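You operate a simulated robot arm through the tools that you are given. There is no shell and no other tool. Be economical: measure what you need, move in short steps, check, and stop when the job is done.

Carry out the task below with a simulated robot arm. There is one attempt and no reset: what you move stays moved.

## Task
Wash the basket of inserts with two shots of soap, then move it to the sink.
Fine: in the wash tank, one cycle with the lid shut, till the green lamp shows; the loose insert stays on the table; leave the lid open and the heater as it is.

The check looks at the end state, three seconds after you hand in, the way a careful person would. Anything else that was tipped, shoved, dropped, spilled or broken makes it a failure. A push-on lid holds only when it is set on centred and level and pressed home; a screw cap is set on level and turned clockwise until tight.

## Robot
A 7-joint arm with a two-finger parallel gripper on a trunk, on a base that drives. Base frame: it is fixed to the floor where the robot stands at the start and does not move with it; the origin is under the middle of the robot, x ahead of it, y to its left, z up. Readings come in mm, rad, newtons and seconds.
With the tool pointing down near the work surface it reaches from about 280 to 740 mm from the robot's upright axis, wherever it stands. Its first joint turns from -2.007 to 2.007 rad. Places, roughly: black drain lever [500, 300, 1000]; blue fill lever [500, 400, 1000]; bottom of the sink [400, 1400, 700]; bottom of the wash tank [400, 800, 700]; green start button [200, 300, 900]; heater knob [200, 400, 900]; lamp plate [700, 300, 1200]; tank lid [600, 800, 1100]; top of the basket table [400, 0, 900]; white soap button [300, 300, 900]. Payload 3.91 kg.
Tool frame: the origin (TCP) lies between the finger pads and is the grasp point; the fingertips stand 30 mm ahead of it; z points along the fingers, y is the line along which they close. The gripper opens to 110 mm. The fingers are 20 mm wide and 10 mm thick; the gripper's body (48 by 112 mm) begins 55 mm behind the TCP.
Orientation is told as [roll, pitch, yaw] about the base's x, y, z axes, in that order, counted from this pose: with the fingers straight down and closing along the base's y, the tool's x points along the base's -x, its y along +y and its z along -z.

## Interface
- The arm moves only by the tool play_rows. Its argument "increments" is a list of rows, each a list of 7 numbers: the shift along the tool's x, y, z in cm, then the turn, a rotation vector about the tool's x, y, z in degrees, then the opening in per cent of the stroke, from 0 (shut) to 100 (fully open). In form: [[tx, ty, tz, wx, wy, wz, hand], ...]. A call has 1 to 12 rows; each row shifts and turns the commanded pose from where the row before left it, along the tool's axes as they then stand. Rows are played at 5 a second. More than 50 mm and 0.15 rad between two rows, or a gripper value outside its range, and nothing of the call is played. Where a pose cannot be reached the arm comes as near as it can. A force on the tool above 40 N (or 10 N above the force at the start of the call, whichever is more), or a blocked arm, ends the call early, and 0.2 s more pass. Each finger travels about 108 mm/s and halts on what it meets, pressing with about 23 N; the grip force reading is that of the motor and also rises with nothing between the fingers. The clock runs only during rows and for 0.2 s after the last one: add rows that do not move to give the fingers time. The reply holds the time, the measured pose of the TCP, the force on the tool along the base axes, the opening and the grip force, in the units named above and with some noise, with the torque about the TCP (base axes, N m) and any sound that the robot's microphone picked up.
- Cameras (640 x 400 px; columns grow to the right, rows downward): "scene" is now at [19.5, 170.6, 1796.2]; the picture's right is [0.22, -0.98, 0.00], its down [-0.68, -0.15, -0.71] and it looks along [0.70, 0.16, -0.70] (base axes); focal length 214 px, centre (320, 200). "wrist" rides on the gripper at [72, 17, -103] in the tool frame; the picture's right is [-0.23, 0.97, 0.00], its down [-0.76, -0.18, -0.62] and it looks along [-0.61, -0.14, 0.78] (tool axes); focal length 222 px, centre (320, 200). There is no depth. A picture from a camera that has moved, and an enlarged one, comes with that camera's place and axes in the base frame and with its lens.
- get_image(camera): a new picture of that camera. The clock stands still meanwhile.
- lift_body(by): slides the trunk up (or, below 0, down) by that many mm; the arm and the scene camera ride with it, the base frame stays. It gives what a move gives, with no picture.
- drive_base(legs): drives the robot by 1 to 6 legs, each [ahead, turn to the left] in mm and rad, along the robot's own axes; the way and the turn of a leg run together, so that a leg with both is an arc; at most 1500 mm and 3.142 rad a leg. The arm and the cameras ride along, it lands a little off, and it stops where it bumps. It gives what a move gives.
- head_to(pan, tilt): turns the head with the scene camera to pan (to the left, within 2.705 rad either way) and tilt (down, from -0.506 to 1.204), counted from straight ahead of the robot. It gives what a move gives.
- zoom(camera, box): a new picture of the part [left, top, right, bottom] of that camera's present view, enlarged. The clock stands still meanwhile.
- sign_off(): hands the job in; it is judged then, once.

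Work in short steps. Places have to be worked out from the pictures, the camera data and where the tool is seen: move nearer, look again, correct. Check each grasp and each placing, and mend what went wrong. You have 120 turns and 78 pictures in all, those below and enlarged ones among them. Open the gripper and draw the arm clear of the work before you hand the job in, unless the task says otherwise; then end with one line.

The tools are called after "Request:" as a command line: name --pt "numbers of a row" for each row, then --argument value for the rest, lists and objects as JSON in quotes. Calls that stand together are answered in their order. play_rows: Moves the arm, as the interface text tells. Its arguments: {"type":"object","properties":{"increments":{"type":"array"}},"required":["increments"]} The other tools are called the same way: lift_body (by) slides the trunk up or down; drive_base (legs) drives the base; head_to (pan, tilt) turns the head that bears the scene camera; get_image (camera) takes a picture; zoom (camera, box) takes an enlarged picture of a part of a camera's view; sign_off () hands the job in.

At the start:

```text
t: 0.0
tcp_pos: [299.4, 220.7, 1659.5]
tcp_rot: [0.0, 0.001, 0.0]
contact_force: [-0.6, -0.9, 0.3]
ft_torque: [-0.02, 0.0, -0.02]
grip_width: 110.0
grip_force: 0.1
trunk travel left (down, up): [-906.0, 84.0]
robot x, y, heading: [-1.4, -0.6, -0.003]
head pan, tilt: [0.22, 0.777]
```

scene: 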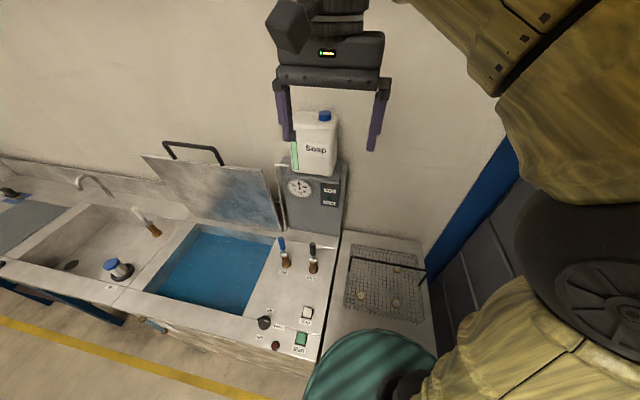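
wrist: 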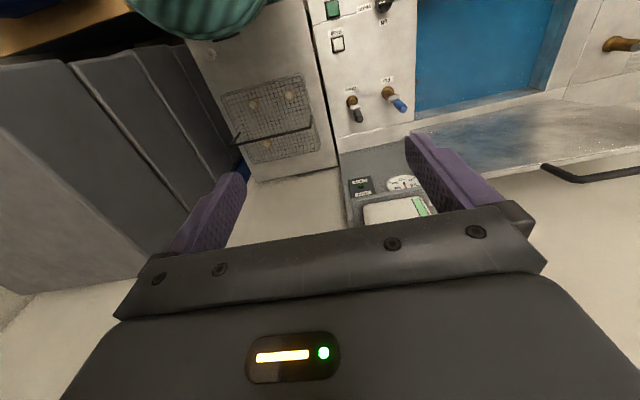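

The views show the tank full of blue water, the basket on the table and the panel. I zoom to read the labels and the basket.

Request:
zoom --camera "scene" --box '[240, 230, 440, 355]'

Request:
zoom --camera "scene" --box '[270, 100, 370, 240]'

Request:
zoom --camera "wrist" --box '[180, 0, 440, 190]'

```text
3.20 times, centred on (340, 292) of scene
camera zoom: at [19.5, 170.6, 1796.2], right [0.22, -0.98, 0.0], down [-0.68, -0.15, -0.71], along [0.7, 0.16, -0.7], focal length 686 px, centre (256, -96)
```

zoom: 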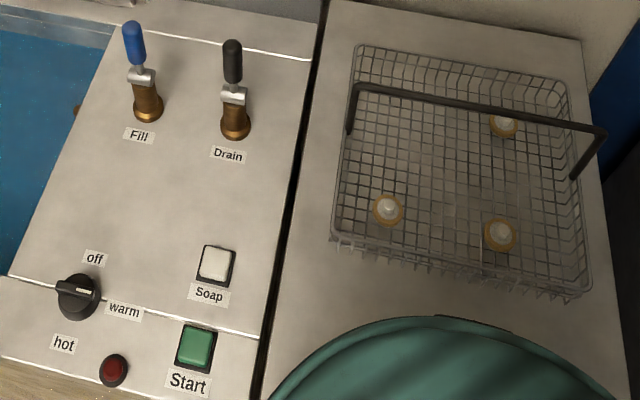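

```text
2.86 times, centred on (320, 170) of scene
camera zoom: at [19.5, 170.6, 1796.2], right [0.22, -0.98, 0.0], down [-0.68, -0.15, -0.71], along [0.7, 0.16, -0.7], focal length 613 px, centre (320, 286)
```

zoom: 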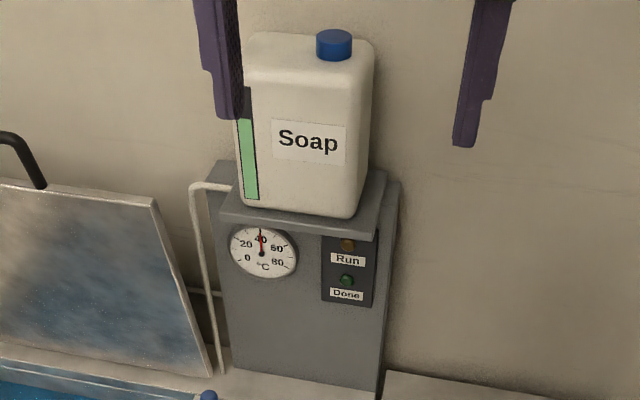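

```text
2.11 times, centred on (310, 95) of wrist
camera zoom: at [226.9, 237.6, 1763.6], right [0.23, 0.97, 0.0], down [0.76, -0.18, 0.62], along [0.61, -0.14, -0.78], focal length 468 px, centre (341, 421)
```

zoom: 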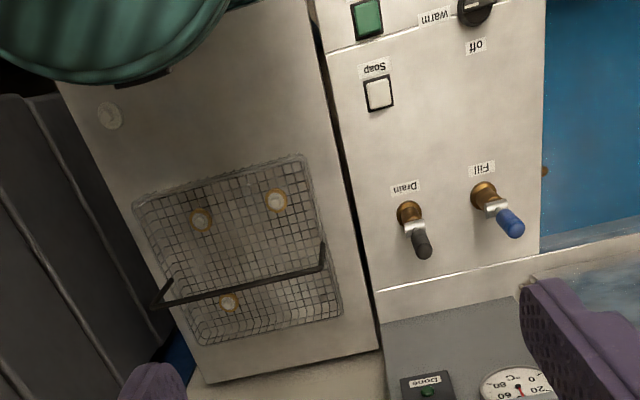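

The loose insert lies on the table outside the basket, and the handle bar spans y about -130..150 at x≈478, z≈1055. I look around to identify the teal thing and to see the tank and sink better.

Request:
head_to --pan 0.0 --tilt 1.2

Request:
get_image --camera "scene"

Request:
head_to --pan 1.0 --tilt 0.7

Request:
get_image --camera "scene"

```text
t: 0.9
tcp_pos: [299.9, 220.7, 1658.4]
tcp_rot: [0.0, 0.0, 0.0]
contact_force: [1.5, 0.4, 0.1]
ft_torque: [-0.01, 0.03, -0.03]
grip_width: 110.1
grip_force: 0.0
trunk travel left (down, up): [-906.0, 84.0]
robot x, y, heading: [0.7, -0.7, -0.001]
head pan, tilt: [0.0, 1.201]
```

```text
72 pictures are left
camera scene: at [-4.3, 152.9, 1766.7], right [0.0, -1.0, 0.0], down [-0.93, 0.0, -0.36], along [0.36, 0.0, -0.93], focal length 214 px, centre (320, 200)
```

scene: 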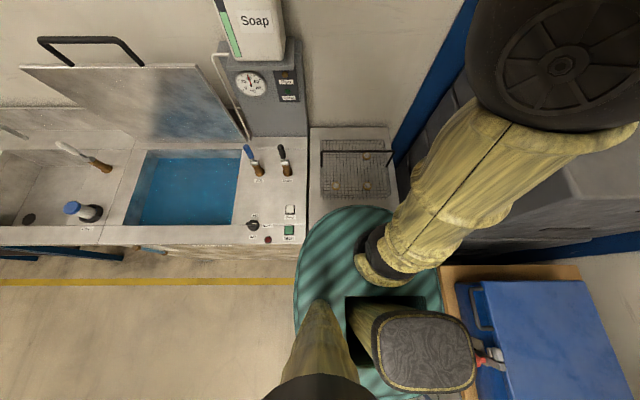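

```text
t: 2.1
tcp_pos: [299.8, 219.9, 1658.4]
tcp_rot: [0.0, 0.0, -0.002]
contact_force: [0.0, 0.1, -0.5]
ft_torque: [0.02, 0.01, -0.04]
grip_width: 110.2
grip_force: 0.1
trunk travel left (down, up): [-906.0, 84.0]
robot x, y, heading: [-0.3, 0.9, -0.001]
head pan, tilt: [1.0, 0.7]
```

```text
71 pictures are left
camera scene: at [-14.3, 224.3, 1802.6], right [0.84, -0.54, 0.0], down [-0.35, -0.54, -0.76], along [0.41, 0.64, -0.64], focal length 214 px, centre (320, 200)
```

scene: 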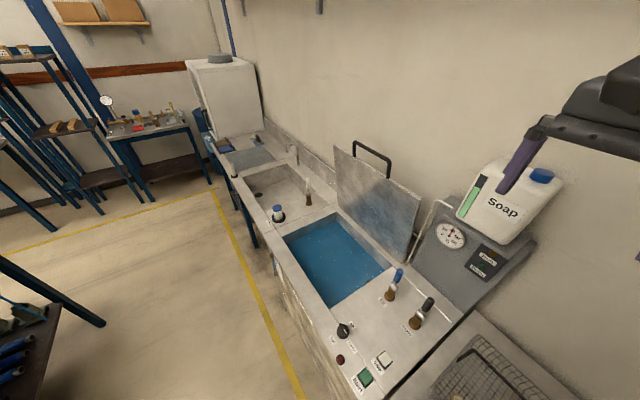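

The teal disc belongs to the robot, at about z 1150. I lower the trunk a little and look to see whether the disc rides with it.

Request:
head_to --pan 0.0 --tilt 1.2

Request:
lift_body --by -200

Request:
get_image --camera "scene"

```text
t: 3.4
tcp_pos: [299.1, 220.2, 1660.0]
tcp_rot: [0.0, 0.001, 0.0]
contact_force: [-0.2, 0.3, 0.6]
ft_torque: [-0.03, -0.02, -0.01]
grip_width: 109.9
grip_force: 0.0
trunk travel left (down, up): [-906.0, 84.0]
robot x, y, heading: [-1.1, -0.0, -0.006]
head pan, tilt: [0.0, 1.201]
```

```text
t: 5.6
tcp_pos: [299.4, 220.1, 1460.7]
tcp_rot: [0.0, 0.0, 0.001]
contact_force: [-0.4, 0.4, -0.7]
ft_torque: [0.02, -0.02, 0.01]
grip_width: 110.1
grip_force: 0.1
trunk travel left (down, up): [-706.0, 284.0]
robot x, y, heading: [0.7, 2.2, -0.003]
head pan, tilt: [0.0, 1.201]
```

```text
70 pictures are left
camera scene: at [-4.4, 152.8, 1566.7], right [0.0, -1.0, 0.0], down [-0.93, 0.0, -0.36], along [0.36, 0.0, -0.93], focal length 214 px, centre (320, 200)
```

scene: 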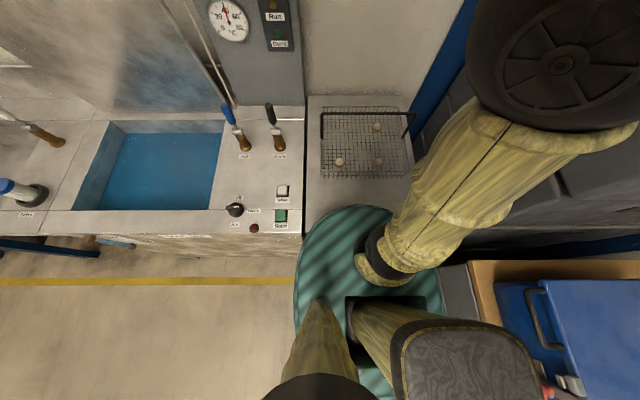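

The disc rides with the trunk, so it is now just above table height and in front of the counter edge. I check behind before backing off.

Request:
head_to --pan 2.7 --tilt 0.7

Request:
get_image --camera "scene"

Request:
head_to --pan 1.6 --tilt 0.9

Request:
get_image --camera "scene"

```text
t: 8.0
tcp_pos: [298.8, 221.2, 1459.7]
tcp_rot: [0.001, 0.0, 0.001]
contact_force: [0.5, -0.4, 0.6]
ft_torque: [0.0, 0.01, 0.0]
grip_width: 110.3
grip_force: 0.1
trunk travel left (down, up): [-706.0, 284.0]
robot x, y, heading: [2.5, -1.4, -0.001]
head pan, tilt: [2.7, 0.7]
```

```text
69 pictures are left
camera scene: at [-137.1, 189.2, 1602.6], right [0.43, 0.9, 0.0], down [0.58, -0.28, -0.76], along [-0.69, 0.33, -0.64], focal length 214 px, centre (320, 200)
```

scene: 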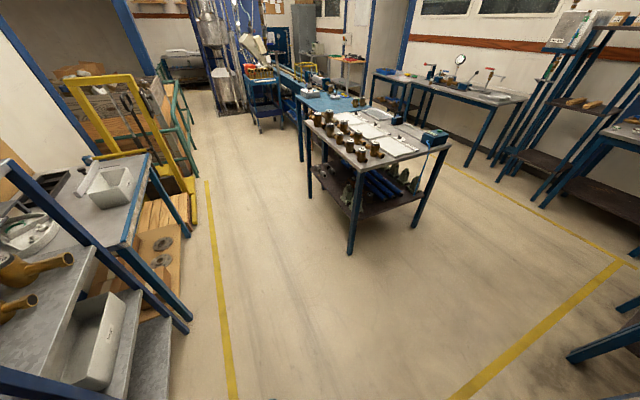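

```text
t: 9.3
tcp_pos: [299.7, 220.5, 1459.6]
tcp_rot: [0.002, -0.001, -0.001]
contact_force: [-0.3, 0.5, 0.2]
ft_torque: [-0.02, -0.01, -0.04]
grip_width: 109.9
grip_force: 0.0
trunk travel left (down, up): [-706.0, 284.0]
robot x, y, heading: [1.9, 1.4, 0.002]
head pan, tilt: [1.6, 0.901]
```

```text
68 pictures are left
camera scene: at [-62.6, 228.3, 1586.5], right [1.0, 0.03, 0.0], down [0.02, -0.78, -0.62], along [-0.02, 0.62, -0.78], focal length 214 px, centre (320, 200)
```

scene: 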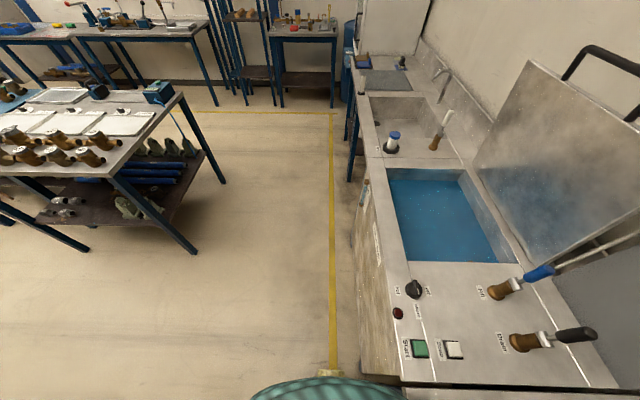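

Clear floor behind. I estimate tank opening x 215–580, y 520–965, basket about 280×280 around (467,10). One station at about (-100, 370) reaches basket, buttons and tank; I drive there.

Request:
drive_base --legs '[[-460, 0], [0, 0.8], [516, 0], [0, -0.8]]'

Request:
head_to --pan 0.0 --tilt 0.85

Request:
get_image --camera "scene"

```text
t: 13.9
tcp_pos: [-363.3, 360.4, 1458.2]
tcp_rot: [0.001, -0.001, 0.678]
contact_force: [0.2, 0.3, 0.2]
ft_torque: [-0.01, 0.0, 0.0]
grip_width: 110.0
grip_force: 0.1
trunk travel left (down, up): [-706.0, 284.0]
robot x, y, heading: [-459.7, -2.7, 0.68]
head pan, tilt: [1.6, 0.901]
stopped in leg 2: the robot was blocked; the commanded pose is now the measured one
```

```text
t: 15.6
tcp_pos: [-364.6, 359.0, 1459.5]
tcp_rot: [0.002, 0.0, 0.679]
contact_force: [0.1, -0.2, -0.2]
ft_torque: [0.0, -0.01, -0.02]
grip_width: 110.0
grip_force: 0.1
trunk travel left (down, up): [-706.0, 284.0]
robot x, y, heading: [-458.5, 1.8, 0.676]
head pan, tilt: [0.0, 0.85]
```

```text
67 pictures are left
camera scene: at [-540.8, 131.3, 1590.3], right [0.63, -0.78, 0.0], down [-0.59, -0.47, -0.66], along [0.51, 0.41, -0.75], focal length 214 px, centre (320, 200)
```

scene: 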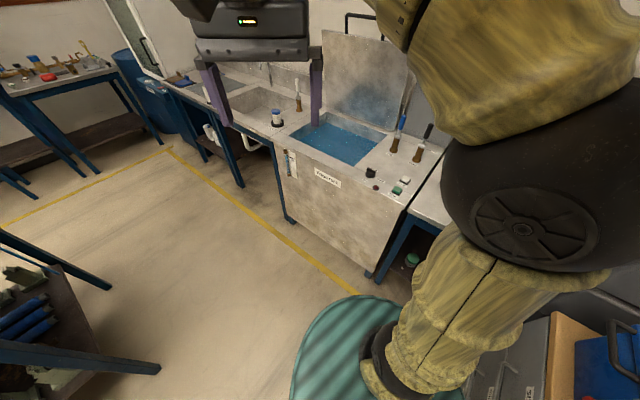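

The turn was blocked at 0.68 rad; I look around at the right and the rear to see what it met.

Request:
head_to --pan -1.3 --tilt 1.1

Request:
get_image --camera "scene"

Request:
head_to --pan 2.6 --tilt 1.1

Request:
get_image --camera "scene"

```text
t: 17.0
tcp_pos: [-363.9, 359.7, 1459.6]
tcp_rot: [-0.001, 0.0, 0.679]
contact_force: [0.6, 0.1, -0.2]
ft_torque: [-0.02, 0.01, -0.01]
grip_width: 110.1
grip_force: 0.0
trunk travel left (down, up): [-706.0, 284.0]
robot x, y, heading: [-455.1, -1.7, 0.677]
head pan, tilt: [-1.3, 1.1]
```

```text
66 pictures are left
camera scene: at [-550.3, 45.5, 1572.6], right [-0.58, -0.81, 0.0], down [-0.72, 0.52, -0.45], along [0.37, -0.26, -0.89], focal length 214 px, centre (320, 200)
```

scene: 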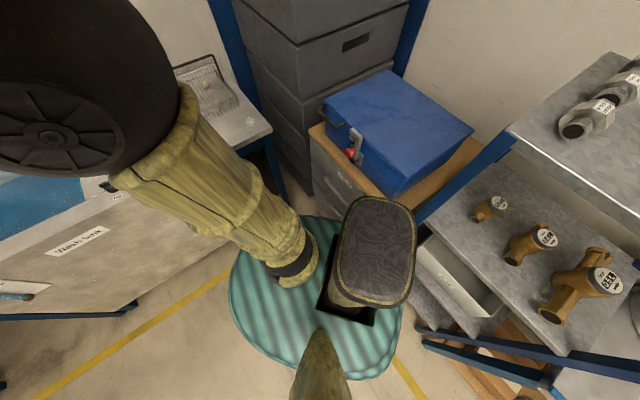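

```text
t: 20.2
tcp_pos: [-363.8, 359.8, 1459.9]
tcp_rot: [-0.001, 0.001, 0.679]
contact_force: [0.2, -0.2, -0.1]
ft_torque: [0.06, -0.01, -0.02]
grip_width: 109.7
grip_force: 0.1
trunk travel left (down, up): [-706.0, 284.0]
robot x, y, heading: [-461.2, 3.5, 0.682]
head pan, tilt: [2.601, 1.1]
```

```text
65 pictures are left
camera scene: at [-664.2, 73.7, 1572.6], right [-0.14, 0.99, 0.0], down [0.88, 0.12, -0.45], along [-0.45, -0.06, -0.89], focal length 214 px, centre (320, 200)
```

scene: 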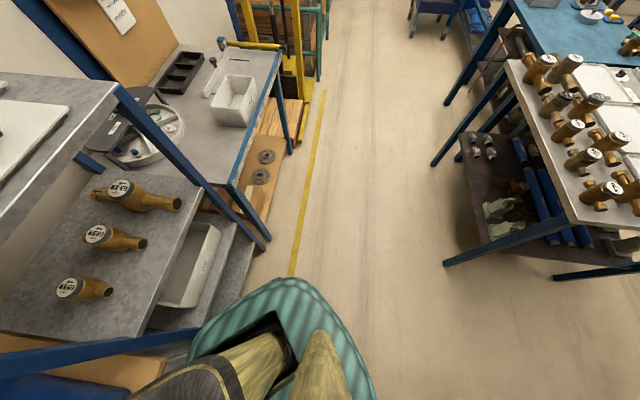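

The rear-right of the robot met the shelf post. I drive forward along the present heading, away from it, then go on to the station.

Request:
drive_base --legs '[[250, 0], [0, 0.22], [270, 0], [0, -0.9]]'

Request:
head_to --pan 0.0 --tilt 1.0

Request:
get_image --camera "scene"

```text
t: 24.4
tcp_pos: [-98.6, 723.1, 1459.6]
tcp_rot: [0.001, 0.001, 0.902]
contact_force: [0.3, 0.2, -0.9]
ft_torque: [0.03, -0.03, 0.01]
grip_width: 109.9
grip_force: 0.1
trunk travel left (down, up): [-706.0, 284.0]
robot x, y, heading: [-109.2, 348.2, 0.901]
head pan, tilt: [2.601, 1.1]
stopped in leg 3: the robot was blocked; the commanded pose is now the measured one
```

```text
t: 26.7
tcp_pos: [-97.6, 724.2, 1458.7]
tcp_rot: [0.0, 0.003, 0.904]
contact_force: [-0.1, 0.3, -0.3]
ft_torque: [0.03, -0.02, 0.03]
grip_width: 110.2
grip_force: 0.1
trunk travel left (down, up): [-706.0, 284.0]
robot x, y, heading: [-113.3, 350.8, 0.897]
head pan, tilt: [0.0, 1.0]
```

```text
64 pictures are left
camera scene: at [-225.3, 454.3, 1579.2], right [0.79, -0.62, 0.0], down [-0.52, -0.66, -0.54], along [0.33, 0.42, -0.84], focal length 214 px, centre (320, 200)
```

scene: 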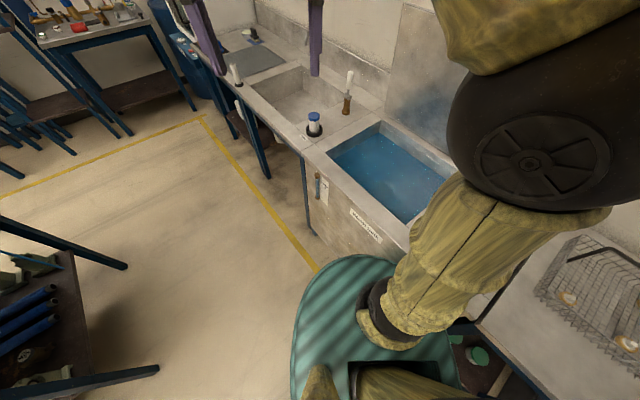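

Blocked again, by the counter front at x≈133 (the base reaches about 240 mm ahead). I back off a bit, shift along y, and square up at x≈-150.

Request:
drive_base --legs '[[-80, 0], [0, 0.65], [65, 0], [0, -1.55]]'

Request:
head_to --pan -0.1 --tilt 0.9

Request:
get_image --camera "scene"

```text
t: 33.9
tcp_pos: [141.5, 574.7, 1458.4]
tcp_rot: [0.001, 0.003, -0.003]
contact_force: [0.4, -0.7, -0.3]
ft_torque: [0.0, 0.01, 0.03]
grip_width: 110.0
grip_force: 0.0
trunk travel left (down, up): [-706.0, 284.0]
robot x, y, heading: [-160.3, 354.2, 0.003]
head pan, tilt: [0.0, 1.0]
```

```text
t: 34.6
tcp_pos: [140.7, 575.6, 1458.2]
tcp_rot: [0.0, 0.002, -0.001]
contact_force: [0.2, 0.4, 0.2]
ft_torque: [0.04, 0.01, 0.01]
grip_width: 110.2
grip_force: 0.2
trunk travel left (down, up): [-706.0, 284.0]
robot x, y, heading: [-162.1, 355.2, 0.001]
head pan, tilt: [-0.099, 0.901]
```

```text
63 pictures are left
camera scene: at [-144.1, 500.0, 1586.4], right [-0.1, -0.99, 0.0], down [-0.78, 0.08, -0.62], along [0.62, -0.06, -0.78], focal length 214 px, centre (320, 200)
```

scene: 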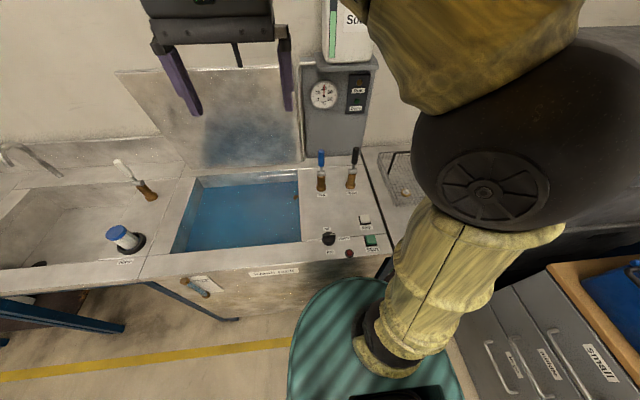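

Squared up at (-161,355). I inch forward 35 mm, then bring the closed gripper over the panel toward the soap button (≈297,285) while watching the arm's reach.

Request:
drive_base --legs '[[35, 0]]'

Request:
play_rows --pt "-4 -4 0 0 0 0 0" --pt "-4 -4 0 0 0 0 0" --pt "-4 -4 0 0 0 0 0" --pt "0 -4.5 2 0 0 0 0" --pt "0 -4.5 2 0 0 0 0" --pt "0 -4 2 0 0 0 0" --pt "0 -4 2 0 0 0 0" --pt "0 0 4 0 0 0 0" --pt "0 0 4 0 0 0 0" --pt "0 0 4 0 0 0 0"

Request:
get_image --camera "scene"

Request:
get_image --camera "wrist"

```text
t: 35.5
tcp_pos: [180.1, 574.1, 1458.7]
tcp_rot: [0.0, 0.002, 0.0]
contact_force: [1.1, 0.4, -0.1]
ft_torque: [-0.04, 0.07, -0.01]
grip_width: 110.0
grip_force: 0.0
trunk travel left (down, up): [-706.0, 284.0]
robot x, y, heading: [-123.7, 354.0, -0.003]
head pan, tilt: [-0.099, 0.901]
```

```text
refused: row 1 steps farther than a row can; nothing moved
```

```text
62 pictures are left
camera scene: at [-106.0, 499.9, 1586.4], right [-0.1, -0.99, 0.0], down [-0.78, 0.08, -0.62], along [0.62, -0.06, -0.78], focal length 214 px, centre (320, 200)
```

scene: 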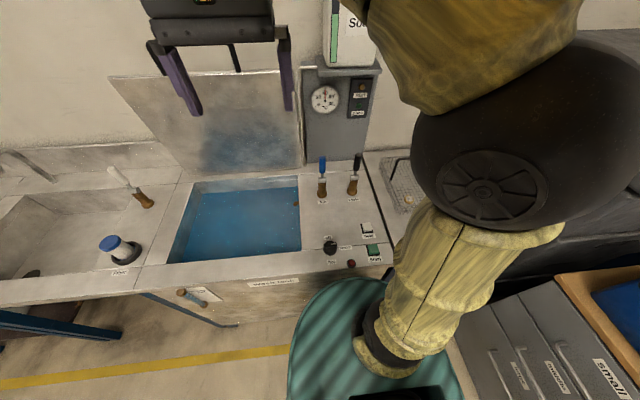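

```text
61 pictures are left
camera wrist: at [107.0, 592.1, 1562.5], right [0.23, 0.97, 0.0], down [0.76, -0.18, 0.62], along [0.6, -0.14, -0.78], focal length 222 px, centre (320, 200)
```

wrist: 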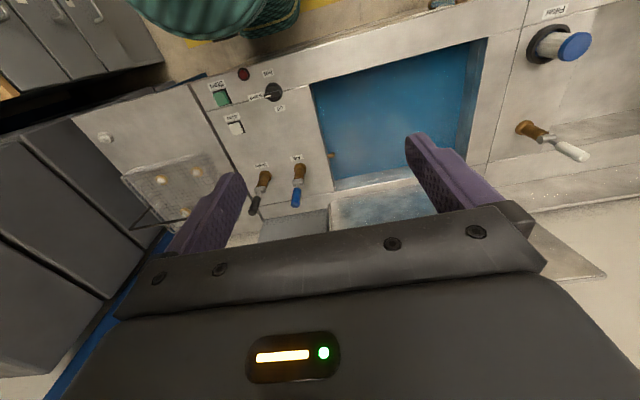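

Rows must stay under 50 mm; I replan with smaller steps.

Request:
play_rows --pt "-1.67 -4.13 2 0 0 0 0" --pt "-1.67 -4.13 2 0 0 0 0" --pt "-1.67 -4.13 2 0 0 0 0" --pt "-1.67 -4.13 2 0 0 0 0" --pt "-1.67 -4.13 2 0 0 0 0" --pt "-1.67 -4.13 2 0 0 0 0" --pt "-1.67 -4.13 2 0 0 0 0" --pt "0 0 4.5 0 0 0 0" --pt "0 0 4.5 0 0 0 0" --pt "0 0 4.5 0 0 0 0"

Request:
get_image --camera "scene"

Request:
get_image --camera "wrist"

```text
t: 37.7
tcp_pos: [293.3, 287.4, 1183.2]
tcp_rot: [0.0, 0.002, -0.003]
contact_force: [0.2, -0.3, 0.4]
ft_torque: [0.0, 0.01, 0.01]
grip_width: 0.0
grip_force: 22.7
trunk travel left (down, up): [-706.0, 284.0]
robot x, y, heading: [-122.7, 353.5, -0.006]
head pan, tilt: [-0.099, 0.901]
```

```text
60 pictures are left
camera scene: at [-108.0, 499.8, 1586.5], right [-0.1, -0.99, 0.0], down [-0.78, 0.08, -0.62], along [0.62, -0.06, -0.78], focal length 214 px, centre (320, 200)
```

scene: 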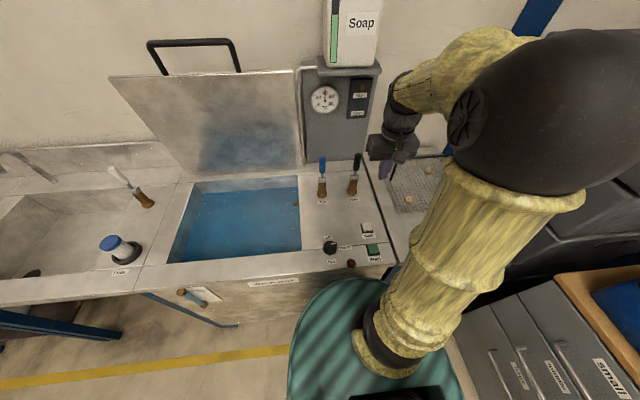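

```text
59 pictures are left
camera wrist: at [220.6, 303.7, 1287.4], right [0.23, 0.97, 0.0], down [0.76, -0.18, 0.62], along [0.61, -0.14, -0.78], focal length 222 px, centre (320, 200)
```

wrist: 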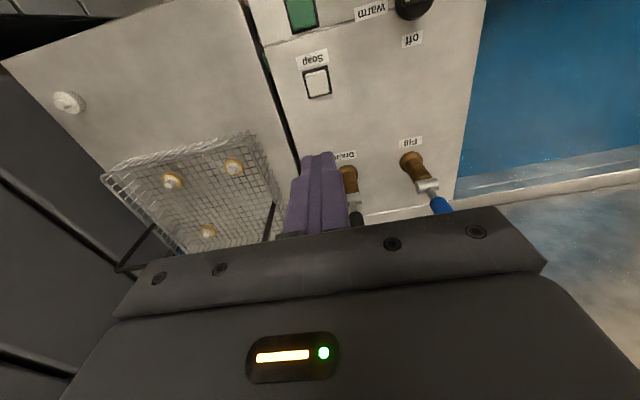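

The wrist view puts the soap button at (292,284) and start at (207,284). I go down over the soap button to tip z≈930 and look.

Request:
play_rows --pt "0.1 -0.3 4.5 0 0 0 0" --pt "0 0 4.5 0 0 0 0" --pt "0 0 4.5 0 0 0 0" --pt "0 0 4.5 0 0 0 0" --pt "0 0 4.3 0 0 0 0"

Request:
get_image --camera "wrist"

Request:
zoom --camera "scene" --box '[290, 60, 450, 280]'

```text
t: 38.9
tcp_pos: [290.6, 282.7, 960.4]
tcp_rot: [0.001, 0.002, -0.001]
contact_force: [1.0, -0.1, 0.6]
ft_torque: [0.01, -0.01, -0.01]
grip_width: 0.2
grip_force: 22.8
trunk travel left (down, up): [-706.0, 284.0]
robot x, y, heading: [-125.8, 354.7, 0.004]
head pan, tilt: [-0.099, 0.901]
```

```text
58 pictures are left
camera wrist: at [218.7, 299.6, 1064.3], right [0.23, 0.97, 0.0], down [0.76, -0.18, 0.62], along [0.6, -0.14, -0.78], focal length 222 px, centre (320, 200)
```

wrist: 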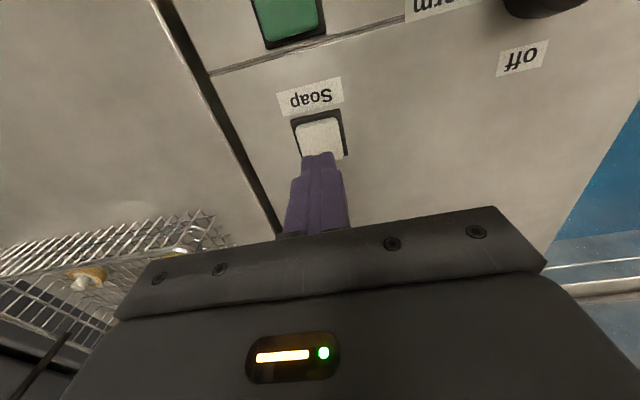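

```text
1.82 times, centred on (370, 170) of scene
camera zoom: at [-107.5, 499.6, 1586.5], right [-0.1, -0.99, 0.0], down [-0.78, 0.08, -0.62], along [0.62, -0.06, -0.78], focal length 390 px, centre (229, 254)
```

zoom: 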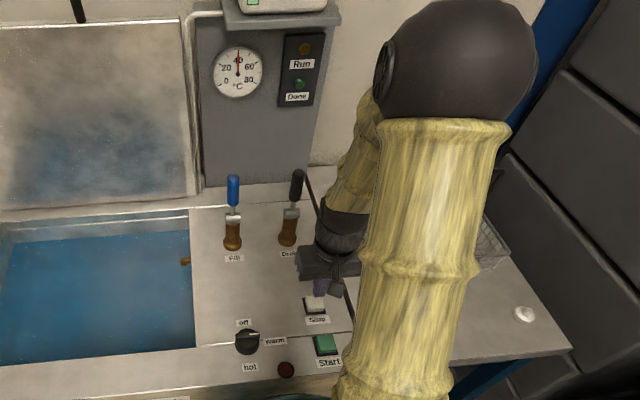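

The button centre is about (284,285); I shift 6 mm and press slowly, reading force and sound.

Request:
play_rows --pt "0.6 0.2 0.5 0 0 0 0" --pt "0 0 0.5 0 0 0 0" --pt "0 0 0.4 0 0 0 0" --pt "0 0 0.3 0 0 0 0" --pt "0 0 0.3 0 0 0 0" --pt "0 0 0 0 0 0 0"

```text
t: 40.3
tcp_pos: [284.9, 283.7, 940.8]
tcp_rot: [-0.001, 0.003, -0.002]
contact_force: [-0.8, -0.7, 1.2]
ft_torque: [0.01, -0.01, 0.02]
grip_width: 0.2
grip_force: 23.0
trunk travel left (down, up): [-706.0, 284.0]
robot x, y, heading: [-124.3, 353.6, -0.005]
head pan, tilt: [-0.099, 0.901]
```

Tip at about 911 with no contact yet; I keep pressing in 2 mm steps.

Request:
play_rows --pt "0 0 0.2 0 0 0 0" --pt "0 0 0.2 0 0 0 0" --pt "0 0 0.2 0 0 0 0" --pt "0 0 0 0 0 0 0"

```text
t: 41.3
tcp_pos: [285.6, 284.7, 935.1]
tcp_rot: [0.0, 0.002, -0.001]
contact_force: [0.7, 0.2, 0.1]
ft_torque: [0.0, 0.03, -0.01]
grip_width: 0.0
grip_force: 22.9
trunk travel left (down, up): [-706.0, 284.0]
robot x, y, heading: [-125.3, 357.3, 0.0]
head pan, tilt: [-0.099, 0.901]
```

Request:
play_rows --pt "0 0 0.2 0 0 0 0" --pt "0 0 0.2 0 0 0 0" --pt "0 0 0.2 0 0 0 0" --pt "0 0 0 0 0 0 0"

Request:
zoom --camera "wrist" --box '[240, 60, 400, 240]'

```text
t: 42.3
tcp_pos: [284.6, 284.3, 928.0]
tcp_rot: [0.0, 0.002, -0.002]
contact_force: [-0.1, 0.9, -0.4]
ft_torque: [0.01, 0.01, 0.01]
grip_width: 0.0
grip_force: 23.3
trunk travel left (down, up): [-706.0, 284.0]
robot x, y, heading: [-123.0, 355.6, -0.003]
head pan, tilt: [-0.099, 0.901]
```

```text
2.22 times, centred on (320, 150) of wrist
camera zoom: at [212.9, 301.8, 1032.7], right [0.23, 0.97, 0.0], down [0.76, -0.18, 0.62], along [0.61, -0.14, -0.78], focal length 494 px, centre (320, 311)
```

zoom: 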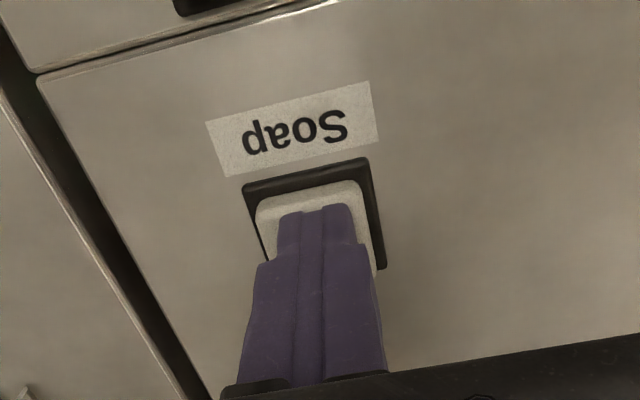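

Well centred but still short of contact; the panel is lower than guessed. I continue down.

Request:
play_rows --pt "0 0 0.25 0 0 0 0" --pt "0 0 0.25 0 0 0 0" --pt "0 0 0.25 0 0 0 0" --pt "0 0 0 0 0 0 0"

```text
t: 43.3
tcp_pos: [285.1, 284.7, 922.2]
tcp_rot: [0.001, 0.001, 0.001]
contact_force: [1.9, 0.1, 17.0]
ft_torque: [0.02, -0.12, 0.04]
grip_width: 0.0
grip_force: 23.2
trunk travel left (down, up): [-706.0, 284.0]
robot x, y, heading: [-121.7, 352.7, 0.005]
head pan, tilt: [-0.099, 0.901]
heard: click
```

Contact, 17 N and a click: first shot. I release and check the soap gauge before the second.

Request:
play_rows --pt "0 0 -0.7 0 0 0 0" --pt "0 0 -0.8 0 0 0 0" --pt "0 0 0 0 0 0 0" --pt "0 0 0 0 0 0 0" --pt "0 0 0 0 0 0 0"

Request:
zoom --camera "scene" --box '[300, 0, 400, 120]'

```text
t: 44.5
tcp_pos: [284.9, 284.3, 936.0]
tcp_rot: [-0.002, 0.001, -0.003]
contact_force: [-0.1, 0.4, 0.0]
ft_torque: [0.0, 0.0, -0.01]
grip_width: 0.1
grip_force: 22.6
trunk travel left (down, up): [-706.0, 284.0]
robot x, y, heading: [-123.9, 358.7, 0.003]
head pan, tilt: [-0.099, 0.901]
```

```text
3.33 times, centred on (350, 60) of scene
camera zoom: at [-108.5, 499.8, 1586.4], right [-0.1, -0.99, 0.0], down [-0.78, 0.08, -0.62], along [0.62, -0.06, -0.78], focal length 715 px, centre (220, 667)
```

zoom: 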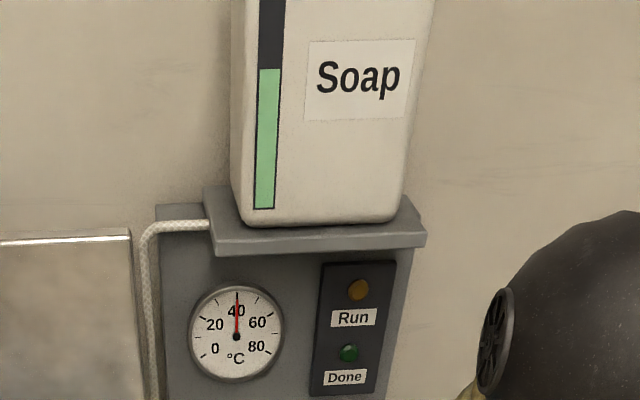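

I note the gauge level here (green top at 69 of the strip) and press a second time.

Request:
play_rows --pt "0 0 0.7 0 0 0 0" --pt "0 0 0.4 0 0 0 0" --pt "0 0 0.25 0 0 0 0" --pt "0 0 0.15 0 0 0 0" --pt "0 0 0 0 0 0 0"

Request:
play_rows --pt "0 0 -0.7 0 0 0 0" --pt "0 0 -0.8 0 0 0 0" --pt "0 0 0 0 0 0 0" --pt "0 0 0 0 0 0 0" --pt "0 0 0 0 0 0 0"

Request:
zoom --camera "scene" --box '[300, 0, 400, 120]'

```text
t: 45.7
tcp_pos: [285.2, 284.5, 921.3]
tcp_rot: [0.001, 0.0, -0.001]
contact_force: [3.6, -0.6, 17.3]
ft_torque: [-0.04, -0.13, 0.0]
grip_width: 0.2
grip_force: 22.6
trunk travel left (down, up): [-706.0, 284.0]
robot x, y, heading: [-124.7, 352.7, 0.006]
head pan, tilt: [-0.099, 0.901]
heard: click
```

```text
t: 46.9
tcp_pos: [285.1, 284.3, 935.9]
tcp_rot: [-0.001, 0.002, -0.001]
contact_force: [0.2, -0.6, -0.3]
ft_torque: [-0.01, -0.02, 0.01]
grip_width: 0.2
grip_force: 23.1
trunk travel left (down, up): [-706.0, 284.0]
robot x, y, heading: [-121.1, 353.7, 0.001]
head pan, tilt: [-0.099, 0.901]
```

```text
3.33 times, centred on (350, 60) of scene
camera zoom: at [-108.5, 499.8, 1586.4], right [-0.1, -0.99, 0.0], down [-0.78, 0.08, -0.62], along [0.62, -0.06, -0.78], focal length 715 px, centre (220, 667)
```

zoom: 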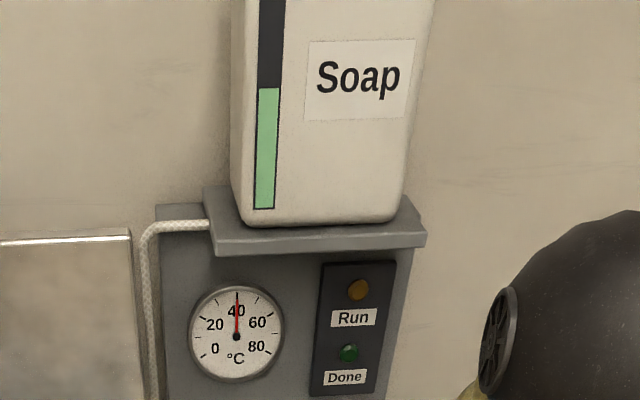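

Gauge fell again by a clear step: two shots are in. Now I rise and move over the basket handle (≈478,10), high.

Request:
play_rows --pt "0 0 -4.5 0 0 0 50" --pt "0 0 -4.5 0 0 0 50" --pt "0 0 -4.5 0 0 0 50" --pt "0 0 -4.5 0 0 0 50" --pt "0 0 -4.5 0 0 0 50" --pt "-2.4 -3.5 -2 0 0 0 50" --pt "-2.4 -3.5 -1 0 0 0 50" --pt "-2.4 -3.5 0 0 0 0 50" --pt "-2.4 -3.5 0 0 0 0 50" --pt "-2.4 -3.5 0 0 0 0 50" --pt "-2.4 -3.5 0 0 0 0 50" --pt "-2.4 -3.5 0 0 0 0 50"

Request:
play_rows --pt "-2.4 -2.9 0 0 0 8.2 50" --pt "0 0 0 0 0 8.2 50" --pt "0 0 0 0 0 8.2 50" --pt "0 0 0 0 0 8.2 50" --pt "0 0 0 0 0 8.2 50" --pt "0 0 0 0 0 8.2 50" --pt "0 0 0 0 0 8.2 50" --pt "0 0 0 0 0 8.2 50" --pt "0 0 0 0 0 8.2 50" --pt "0 0 0 0 0 8.2 50" --pt "0 0 0 0 0 8.0 50"

Request:
get_image --camera "wrist"

Request:
get_image --camera "scene"

```text
t: 49.5
tcp_pos: [454.0, 37.5, 1188.9]
tcp_rot: [0.001, 0.005, 0.0]
contact_force: [0.5, 0.2, 0.2]
ft_torque: [-0.01, 0.02, -0.01]
grip_width: 55.0
grip_force: 0.0
trunk travel left (down, up): [-706.0, 284.0]
robot x, y, heading: [-122.9, 354.6, -0.002]
head pan, tilt: [-0.099, 0.901]
```

```text
t: 51.9
tcp_pos: [476.9, 10.3, 1189.4]
tcp_rot: [-0.002, 0.0, -1.575]
contact_force: [-0.9, -0.1, 0.7]
ft_torque: [-0.01, 0.05, 0.04]
grip_width: 55.1
grip_force: 0.1
trunk travel left (down, up): [-706.0, 284.0]
robot x, y, heading: [-126.8, 354.0, -0.0]
head pan, tilt: [-0.099, 0.901]
```

```text
53 pictures are left
camera wrist: at [494.7, 82.9, 1294.3], right [0.97, -0.23, 0.0], down [-0.18, -0.76, 0.62], along [-0.15, -0.61, -0.78], focal length 222 px, centre (320, 200)
```

wrist: 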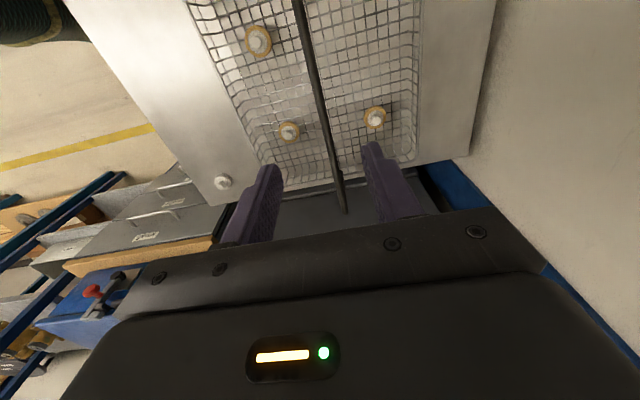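

```text
52 pictures are left
camera scene: at [-108.4, 499.7, 1586.4], right [-0.1, -0.99, 0.0], down [-0.78, 0.08, -0.62], along [0.62, -0.06, -0.78], focal length 214 px, centre (320, 200)
```

scene: 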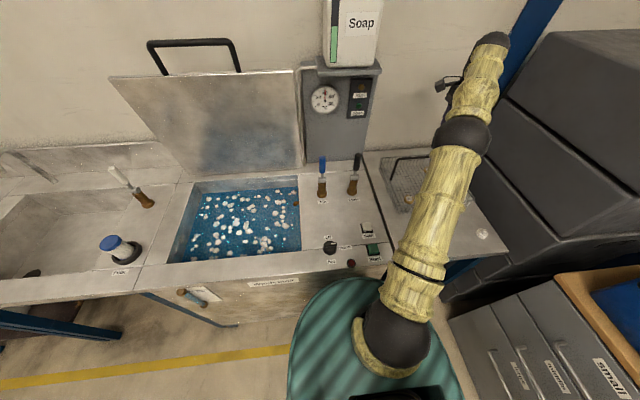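

Suds show in the tank. The handle bar lies along y at x≈478; I descend to z≈1065 with the fingers astride it and look.

Request:
play_rows --pt "0 0 4 0 0 0 50" --pt "0 0 4 0 0 0 50" --pt "0 0 3 0 0 0 50" --pt "0 0 1.5 0 0 0 50"

Request:
get_image --camera "wrist"

Request:
zoom --camera "scene" --box '[340, 60, 520, 240]'

```text
t: 52.9
tcp_pos: [478.2, 11.1, 1064.2]
tcp_rot: [-0.003, 0.0, -1.572]
contact_force: [0.4, 0.3, 0.1]
ft_torque: [0.0, -0.03, -0.02]
grip_width: 54.9
grip_force: 0.1
trunk travel left (down, up): [-706.0, 284.0]
robot x, y, heading: [-126.1, 353.0, 0.001]
head pan, tilt: [-0.099, 0.901]
```

```text
51 pictures are left
camera wrist: at [494.9, 82.9, 1168.8], right [0.97, -0.23, 0.0], down [-0.18, -0.76, 0.62], along [-0.14, -0.61, -0.78], focal length 222 px, centre (320, 200)
```

wrist: 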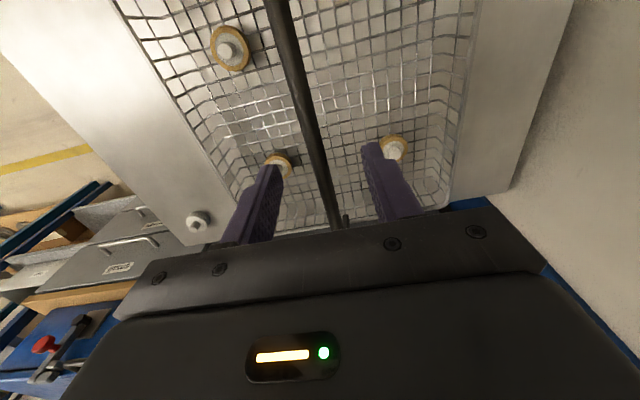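

```text
2.22 times, centred on (430, 150) of scene
camera zoom: at [-108.2, 499.6, 1586.5], right [-0.1, -0.99, 0.0], down [-0.78, 0.08, -0.62], along [0.62, -0.06, -0.78], focal length 477 px, centre (76, 311)
```

zoom: 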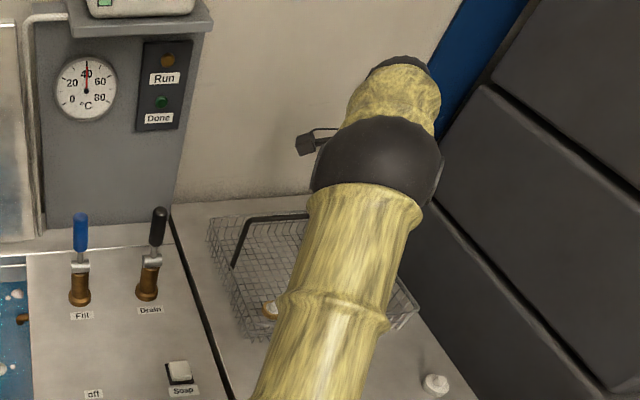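

The bar runs centred between the fingers at z≈1040–1055. I lower another 18 mm and close.

Request:
play_rows --pt "0 0 1.8 0 0 0 50" --pt "0 0 0 0 0 0 25" --pt "0 0 0 0 0 0 0" --pt "0 0 0 0 0 0 0" --pt "0 0 0 0 0 0 0"

Request:
get_image --camera "wrist"

```text
t: 54.1
tcp_pos: [477.5, 11.1, 1048.3]
tcp_rot: [-0.002, 0.0, -1.573]
contact_force: [-0.6, 2.4, 1.2]
ft_torque: [-0.1, 0.01, 0.16]
grip_width: 9.4
grip_force: 23.4
trunk travel left (down, up): [-706.0, 284.0]
robot x, y, heading: [-125.0, 355.3, 0.005]
head pan, tilt: [-0.099, 0.901]
```

```text
49 pictures are left
camera wrist: at [494.6, 83.5, 1151.6], right [0.97, -0.23, 0.0], down [-0.18, -0.76, 0.62], along [-0.14, -0.61, -0.78], focal length 222 px, centre (320, 200)
```

wrist: 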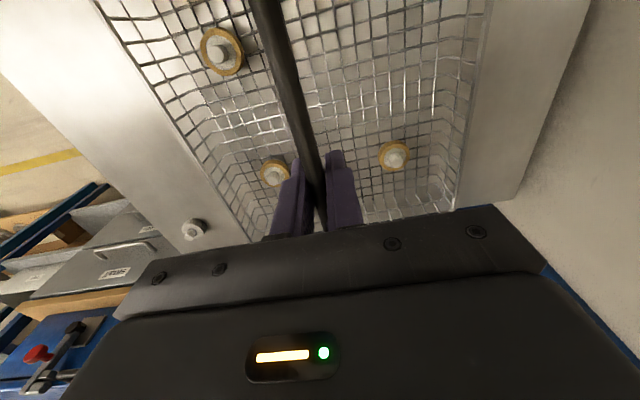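

The bar is held (9.4 mm). I lift slowly and check the load and level.

Request:
play_rows --pt "0 0 -1 0 0 0 0" --pt "0 0 -1 0 0 0 0" --pt "0 0 -1.5 0 0 0 0" --pt "0 0 -1.5 0 0 0 0" --pt "0 0 0 0 0 0 0"

Request:
get_image --camera "wrist"

Request:
zoom --camera "scene" --box '[340, 60, 520, 240]'

```text
t: 55.3
tcp_pos: [477.7, 9.5, 1096.8]
tcp_rot: [-0.003, -0.001, -1.573]
contact_force: [-0.2, 0.2, -5.8]
ft_torque: [0.03, -0.05, -0.02]
grip_width: 9.5
grip_force: 23.0
trunk travel left (down, up): [-706.0, 284.0]
robot x, y, heading: [-123.6, 356.6, 0.0]
head pan, tilt: [-0.099, 0.901]
```

```text
48 pictures are left
camera wrist: at [495.0, 82.4, 1200.7], right [0.97, -0.23, 0.0], down [-0.18, -0.76, 0.62], along [-0.15, -0.61, -0.78], focal length 222 px, centre (320, 200)
```

wrist: 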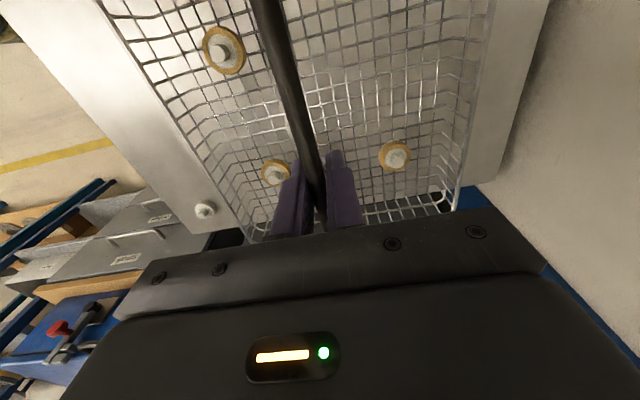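

```text
2.22 times, centred on (430, 150) of scene
camera zoom: at [-107.7, 499.4, 1586.5], right [-0.1, -0.99, 0.0], down [-0.78, 0.08, -0.62], along [0.62, -0.06, -0.78], focal length 477 px, centre (76, 311)
```

zoom: 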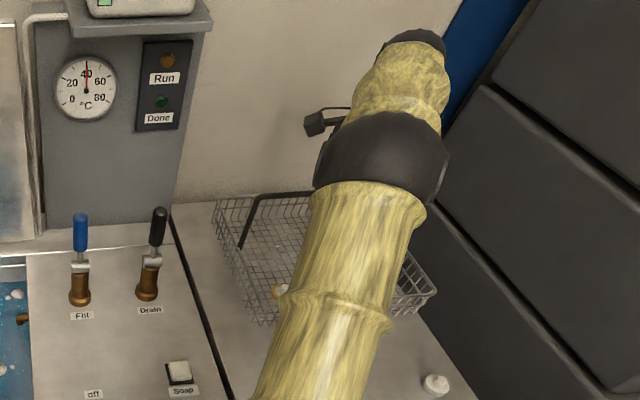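

It hangs level, about 0.6 kg. I raise it well above the levers and carry it along +y at moderate speed toward the tank centre (≈405,745).

Request:
play_rows --pt "0 0 -3 0 0 0 0" --pt "0 0 -3 0 0 0 0" --pt "0 0 -3 0 0 0 0" --pt "0 0 -3 0 0 0 0" --pt "0 0 -3 0 0 0 0" --pt "2 -1 -1 0 0 0 0" --pt "3.5 -1 0 0 0 0 0" --pt "3.5 -1 0 0 0 0 0" --pt "3.5 -1 0 0 0 0 0" --pt "3.5 -1 0 0 0 0 0" --pt "3.5 -1 0 0 0 0 0" --pt "3.5 -1 0 0 0 0 0"

Request:
play_rows --pt "3.5 0 0 0 0 0 0" --pt "3.5 0 0 0 0 0 0" --pt "3.5 0 0 0 0 0 0" --pt "3.5 0 0 0 0 0 0" --pt "3.5 0 0 0 0 0 0" --pt "3.5 0 0 0 0 0 0" --pt "3.5 0 0 0 0 0 0" --pt "3.5 0 0 0 0 0 0" --pt "3.5 0 0 0 0 0 0" --pt "3.5 0 0 0 0 0 0" --pt "3.5 0 0 0 0 0 0" --pt "3.5 0 0 0 0 0 0"

Request:
get_image --camera "scene"

```text
t: 57.9
tcp_pos: [450.2, 86.4, 1273.5]
tcp_rot: [0.01, -0.007, -1.571]
contact_force: [-2.2, 3.2, -13.7]
ft_torque: [0.34, -0.11, 0.07]
grip_width: 9.6
grip_force: 23.6
out of reach, approached as far as the arm can: row 4, 5, 6, 7, 8, 9, 10, 11
trunk travel left (down, up): [-706.0, 284.0]
robot x, y, heading: [-124.5, 354.4, 0.001]
head pan, tilt: [-0.099, 0.901]
```

```text
t: 60.5
tcp_pos: [453.8, 502.3, 1266.3]
tcp_rot: [-0.004, -0.001, -1.572]
contact_force: [0.9, 0.5, -5.2]
ft_torque: [0.09, -0.01, 0.0]
grip_width: 9.4
grip_force: 22.3
trunk travel left (down, up): [-706.0, 284.0]
robot x, y, heading: [-120.8, 355.0, -0.003]
head pan, tilt: [-0.099, 0.901]
```

```text
46 pictures are left
camera scene: at [-107.7, 501.2, 1586.3], right [-0.1, -0.99, 0.0], down [-0.78, 0.08, -0.62], along [0.62, -0.06, -0.78], focal length 214 px, centre (320, 200)
```

scene: 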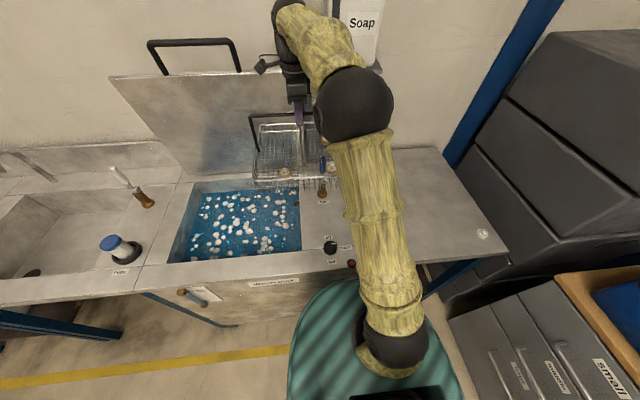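

All fine. I continue to the tank centre, descending some once past the levers.

Request:
play_rows --pt "3.4 -0.7 0 0 0 0 0" --pt "3.4 -0.7 0 0 0 0 0" --pt "3.4 -0.7 1 0 0 0 0" --pt "3.4 -0.7 2 0 0 0 0" --pt "3.4 -0.7 2 0 0 0 0" --pt "3.4 -0.7 2 0 0 0 0" --pt "3.4 -0.7 2 0 0 0 0" --pt "0 0 0 0 0 0 0"

Request:
get_image --camera "scene"

Request:
get_image --camera "wrist"

```text
t: 62.3
tcp_pos: [406.5, 740.9, 1176.3]
tcp_rot: [-0.002, 0.001, -1.572]
contact_force: [-0.4, -1.0, -6.2]
ft_torque: [0.06, 0.01, 0.02]
grip_width: 9.7
grip_force: 22.9
trunk travel left (down, up): [-706.0, 284.0]
robot x, y, heading: [-124.4, 353.5, -0.001]
head pan, tilt: [-0.099, 0.901]
```

```text
45 pictures are left
camera scene: at [-108.0, 499.7, 1586.5], right [-0.1, -0.99, 0.0], down [-0.78, 0.08, -0.62], along [0.62, -0.06, -0.78], focal length 214 px, centre (320, 200)
```

scene: 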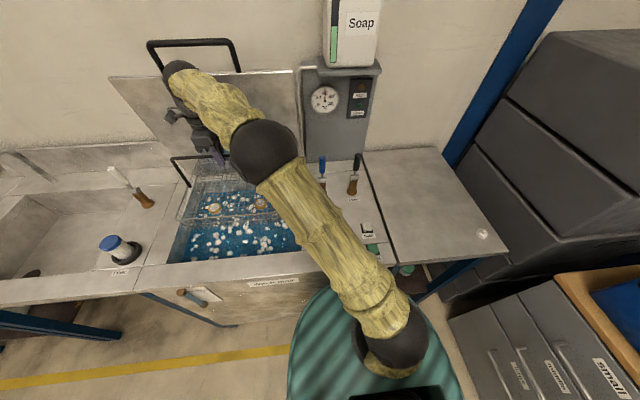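

```text
44 pictures are left
camera wrist: at [423.8, 814.0, 1280.7], right [0.97, -0.23, 0.0], down [-0.18, -0.76, 0.62], along [-0.14, -0.61, -0.78], focal length 222 px, centre (320, 200)
```

wrist: 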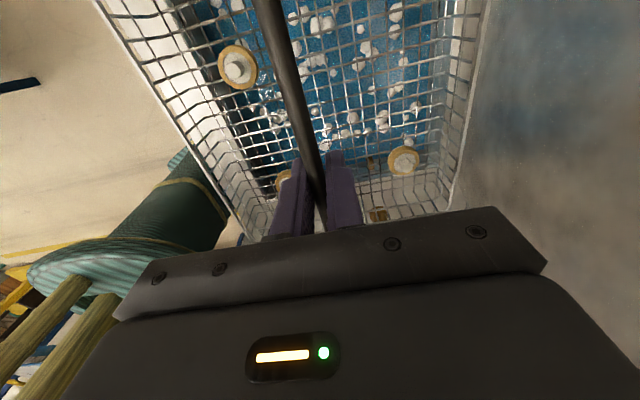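

Basket is centred over the tank with margin all round. I lower it into the water to TCP 900.

Request:
play_rows --pt "0 0 3.5 0 0 0 0" --pt "0 0 3.5 0 0 0 0" --pt "0 0 3.5 0 0 0 0" --pt "0 0 3.5 0 0 0 0" --pt "0 0 3.5 0 0 0 0" --pt "0 0 3.5 0 0 0 0" --pt "0 0 3.5 0 0 0 0" --pt "0 0 3 0 0 0 0"

Request:
get_image --camera "wrist"

```text
t: 64.1
tcp_pos: [406.0, 740.8, 901.9]
tcp_rot: [-0.003, -0.001, -1.571]
contact_force: [0.9, 0.3, -5.9]
ft_torque: [0.11, -0.05, 0.04]
grip_width: 9.7
grip_force: 23.6
trunk travel left (down, up): [-706.0, 284.0]
robot x, y, heading: [-120.6, 353.6, -0.004]
head pan, tilt: [-0.099, 0.901]
```

```text
43 pictures are left
camera wrist: at [423.3, 814.7, 1005.5], right [0.97, -0.23, 0.0], down [-0.18, -0.76, 0.62], along [-0.14, -0.61, -0.78], focal length 222 px, centre (320, 200)
```

wrist: 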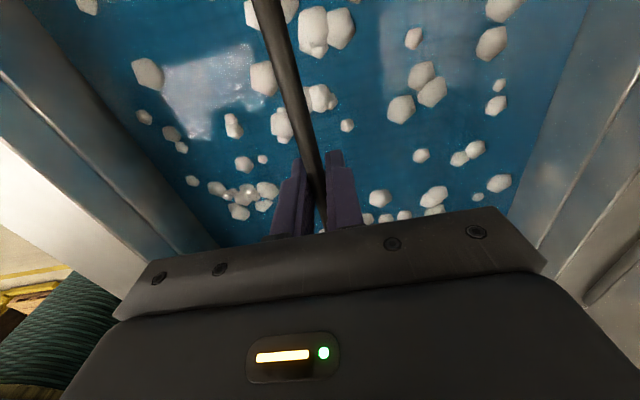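

The basket is under water, no contact yet. I go on down slowly until it rests on the bottom.

Request:
play_rows --pt "0 0 1.2 0 0 0 0" --pt "0 0 1.2 0 0 0 0" --pt "0 0 0.8 0 0 0 0" --pt "0 0 0.6 0 0 0 0" --pt "0 0 0 0 0 0 0"

```text
t: 65.3
tcp_pos: [405.8, 742.7, 863.8]
tcp_rot: [-0.001, 0.001, -1.574]
contact_force: [-0.9, -0.7, -5.2]
ft_torque: [0.1, -0.02, 0.04]
grip_width: 9.6
grip_force: 22.8
trunk travel left (down, up): [-706.0, 284.0]
robot x, y, heading: [-121.6, 356.1, -0.003]
head pan, tilt: [-0.099, 0.901]
```

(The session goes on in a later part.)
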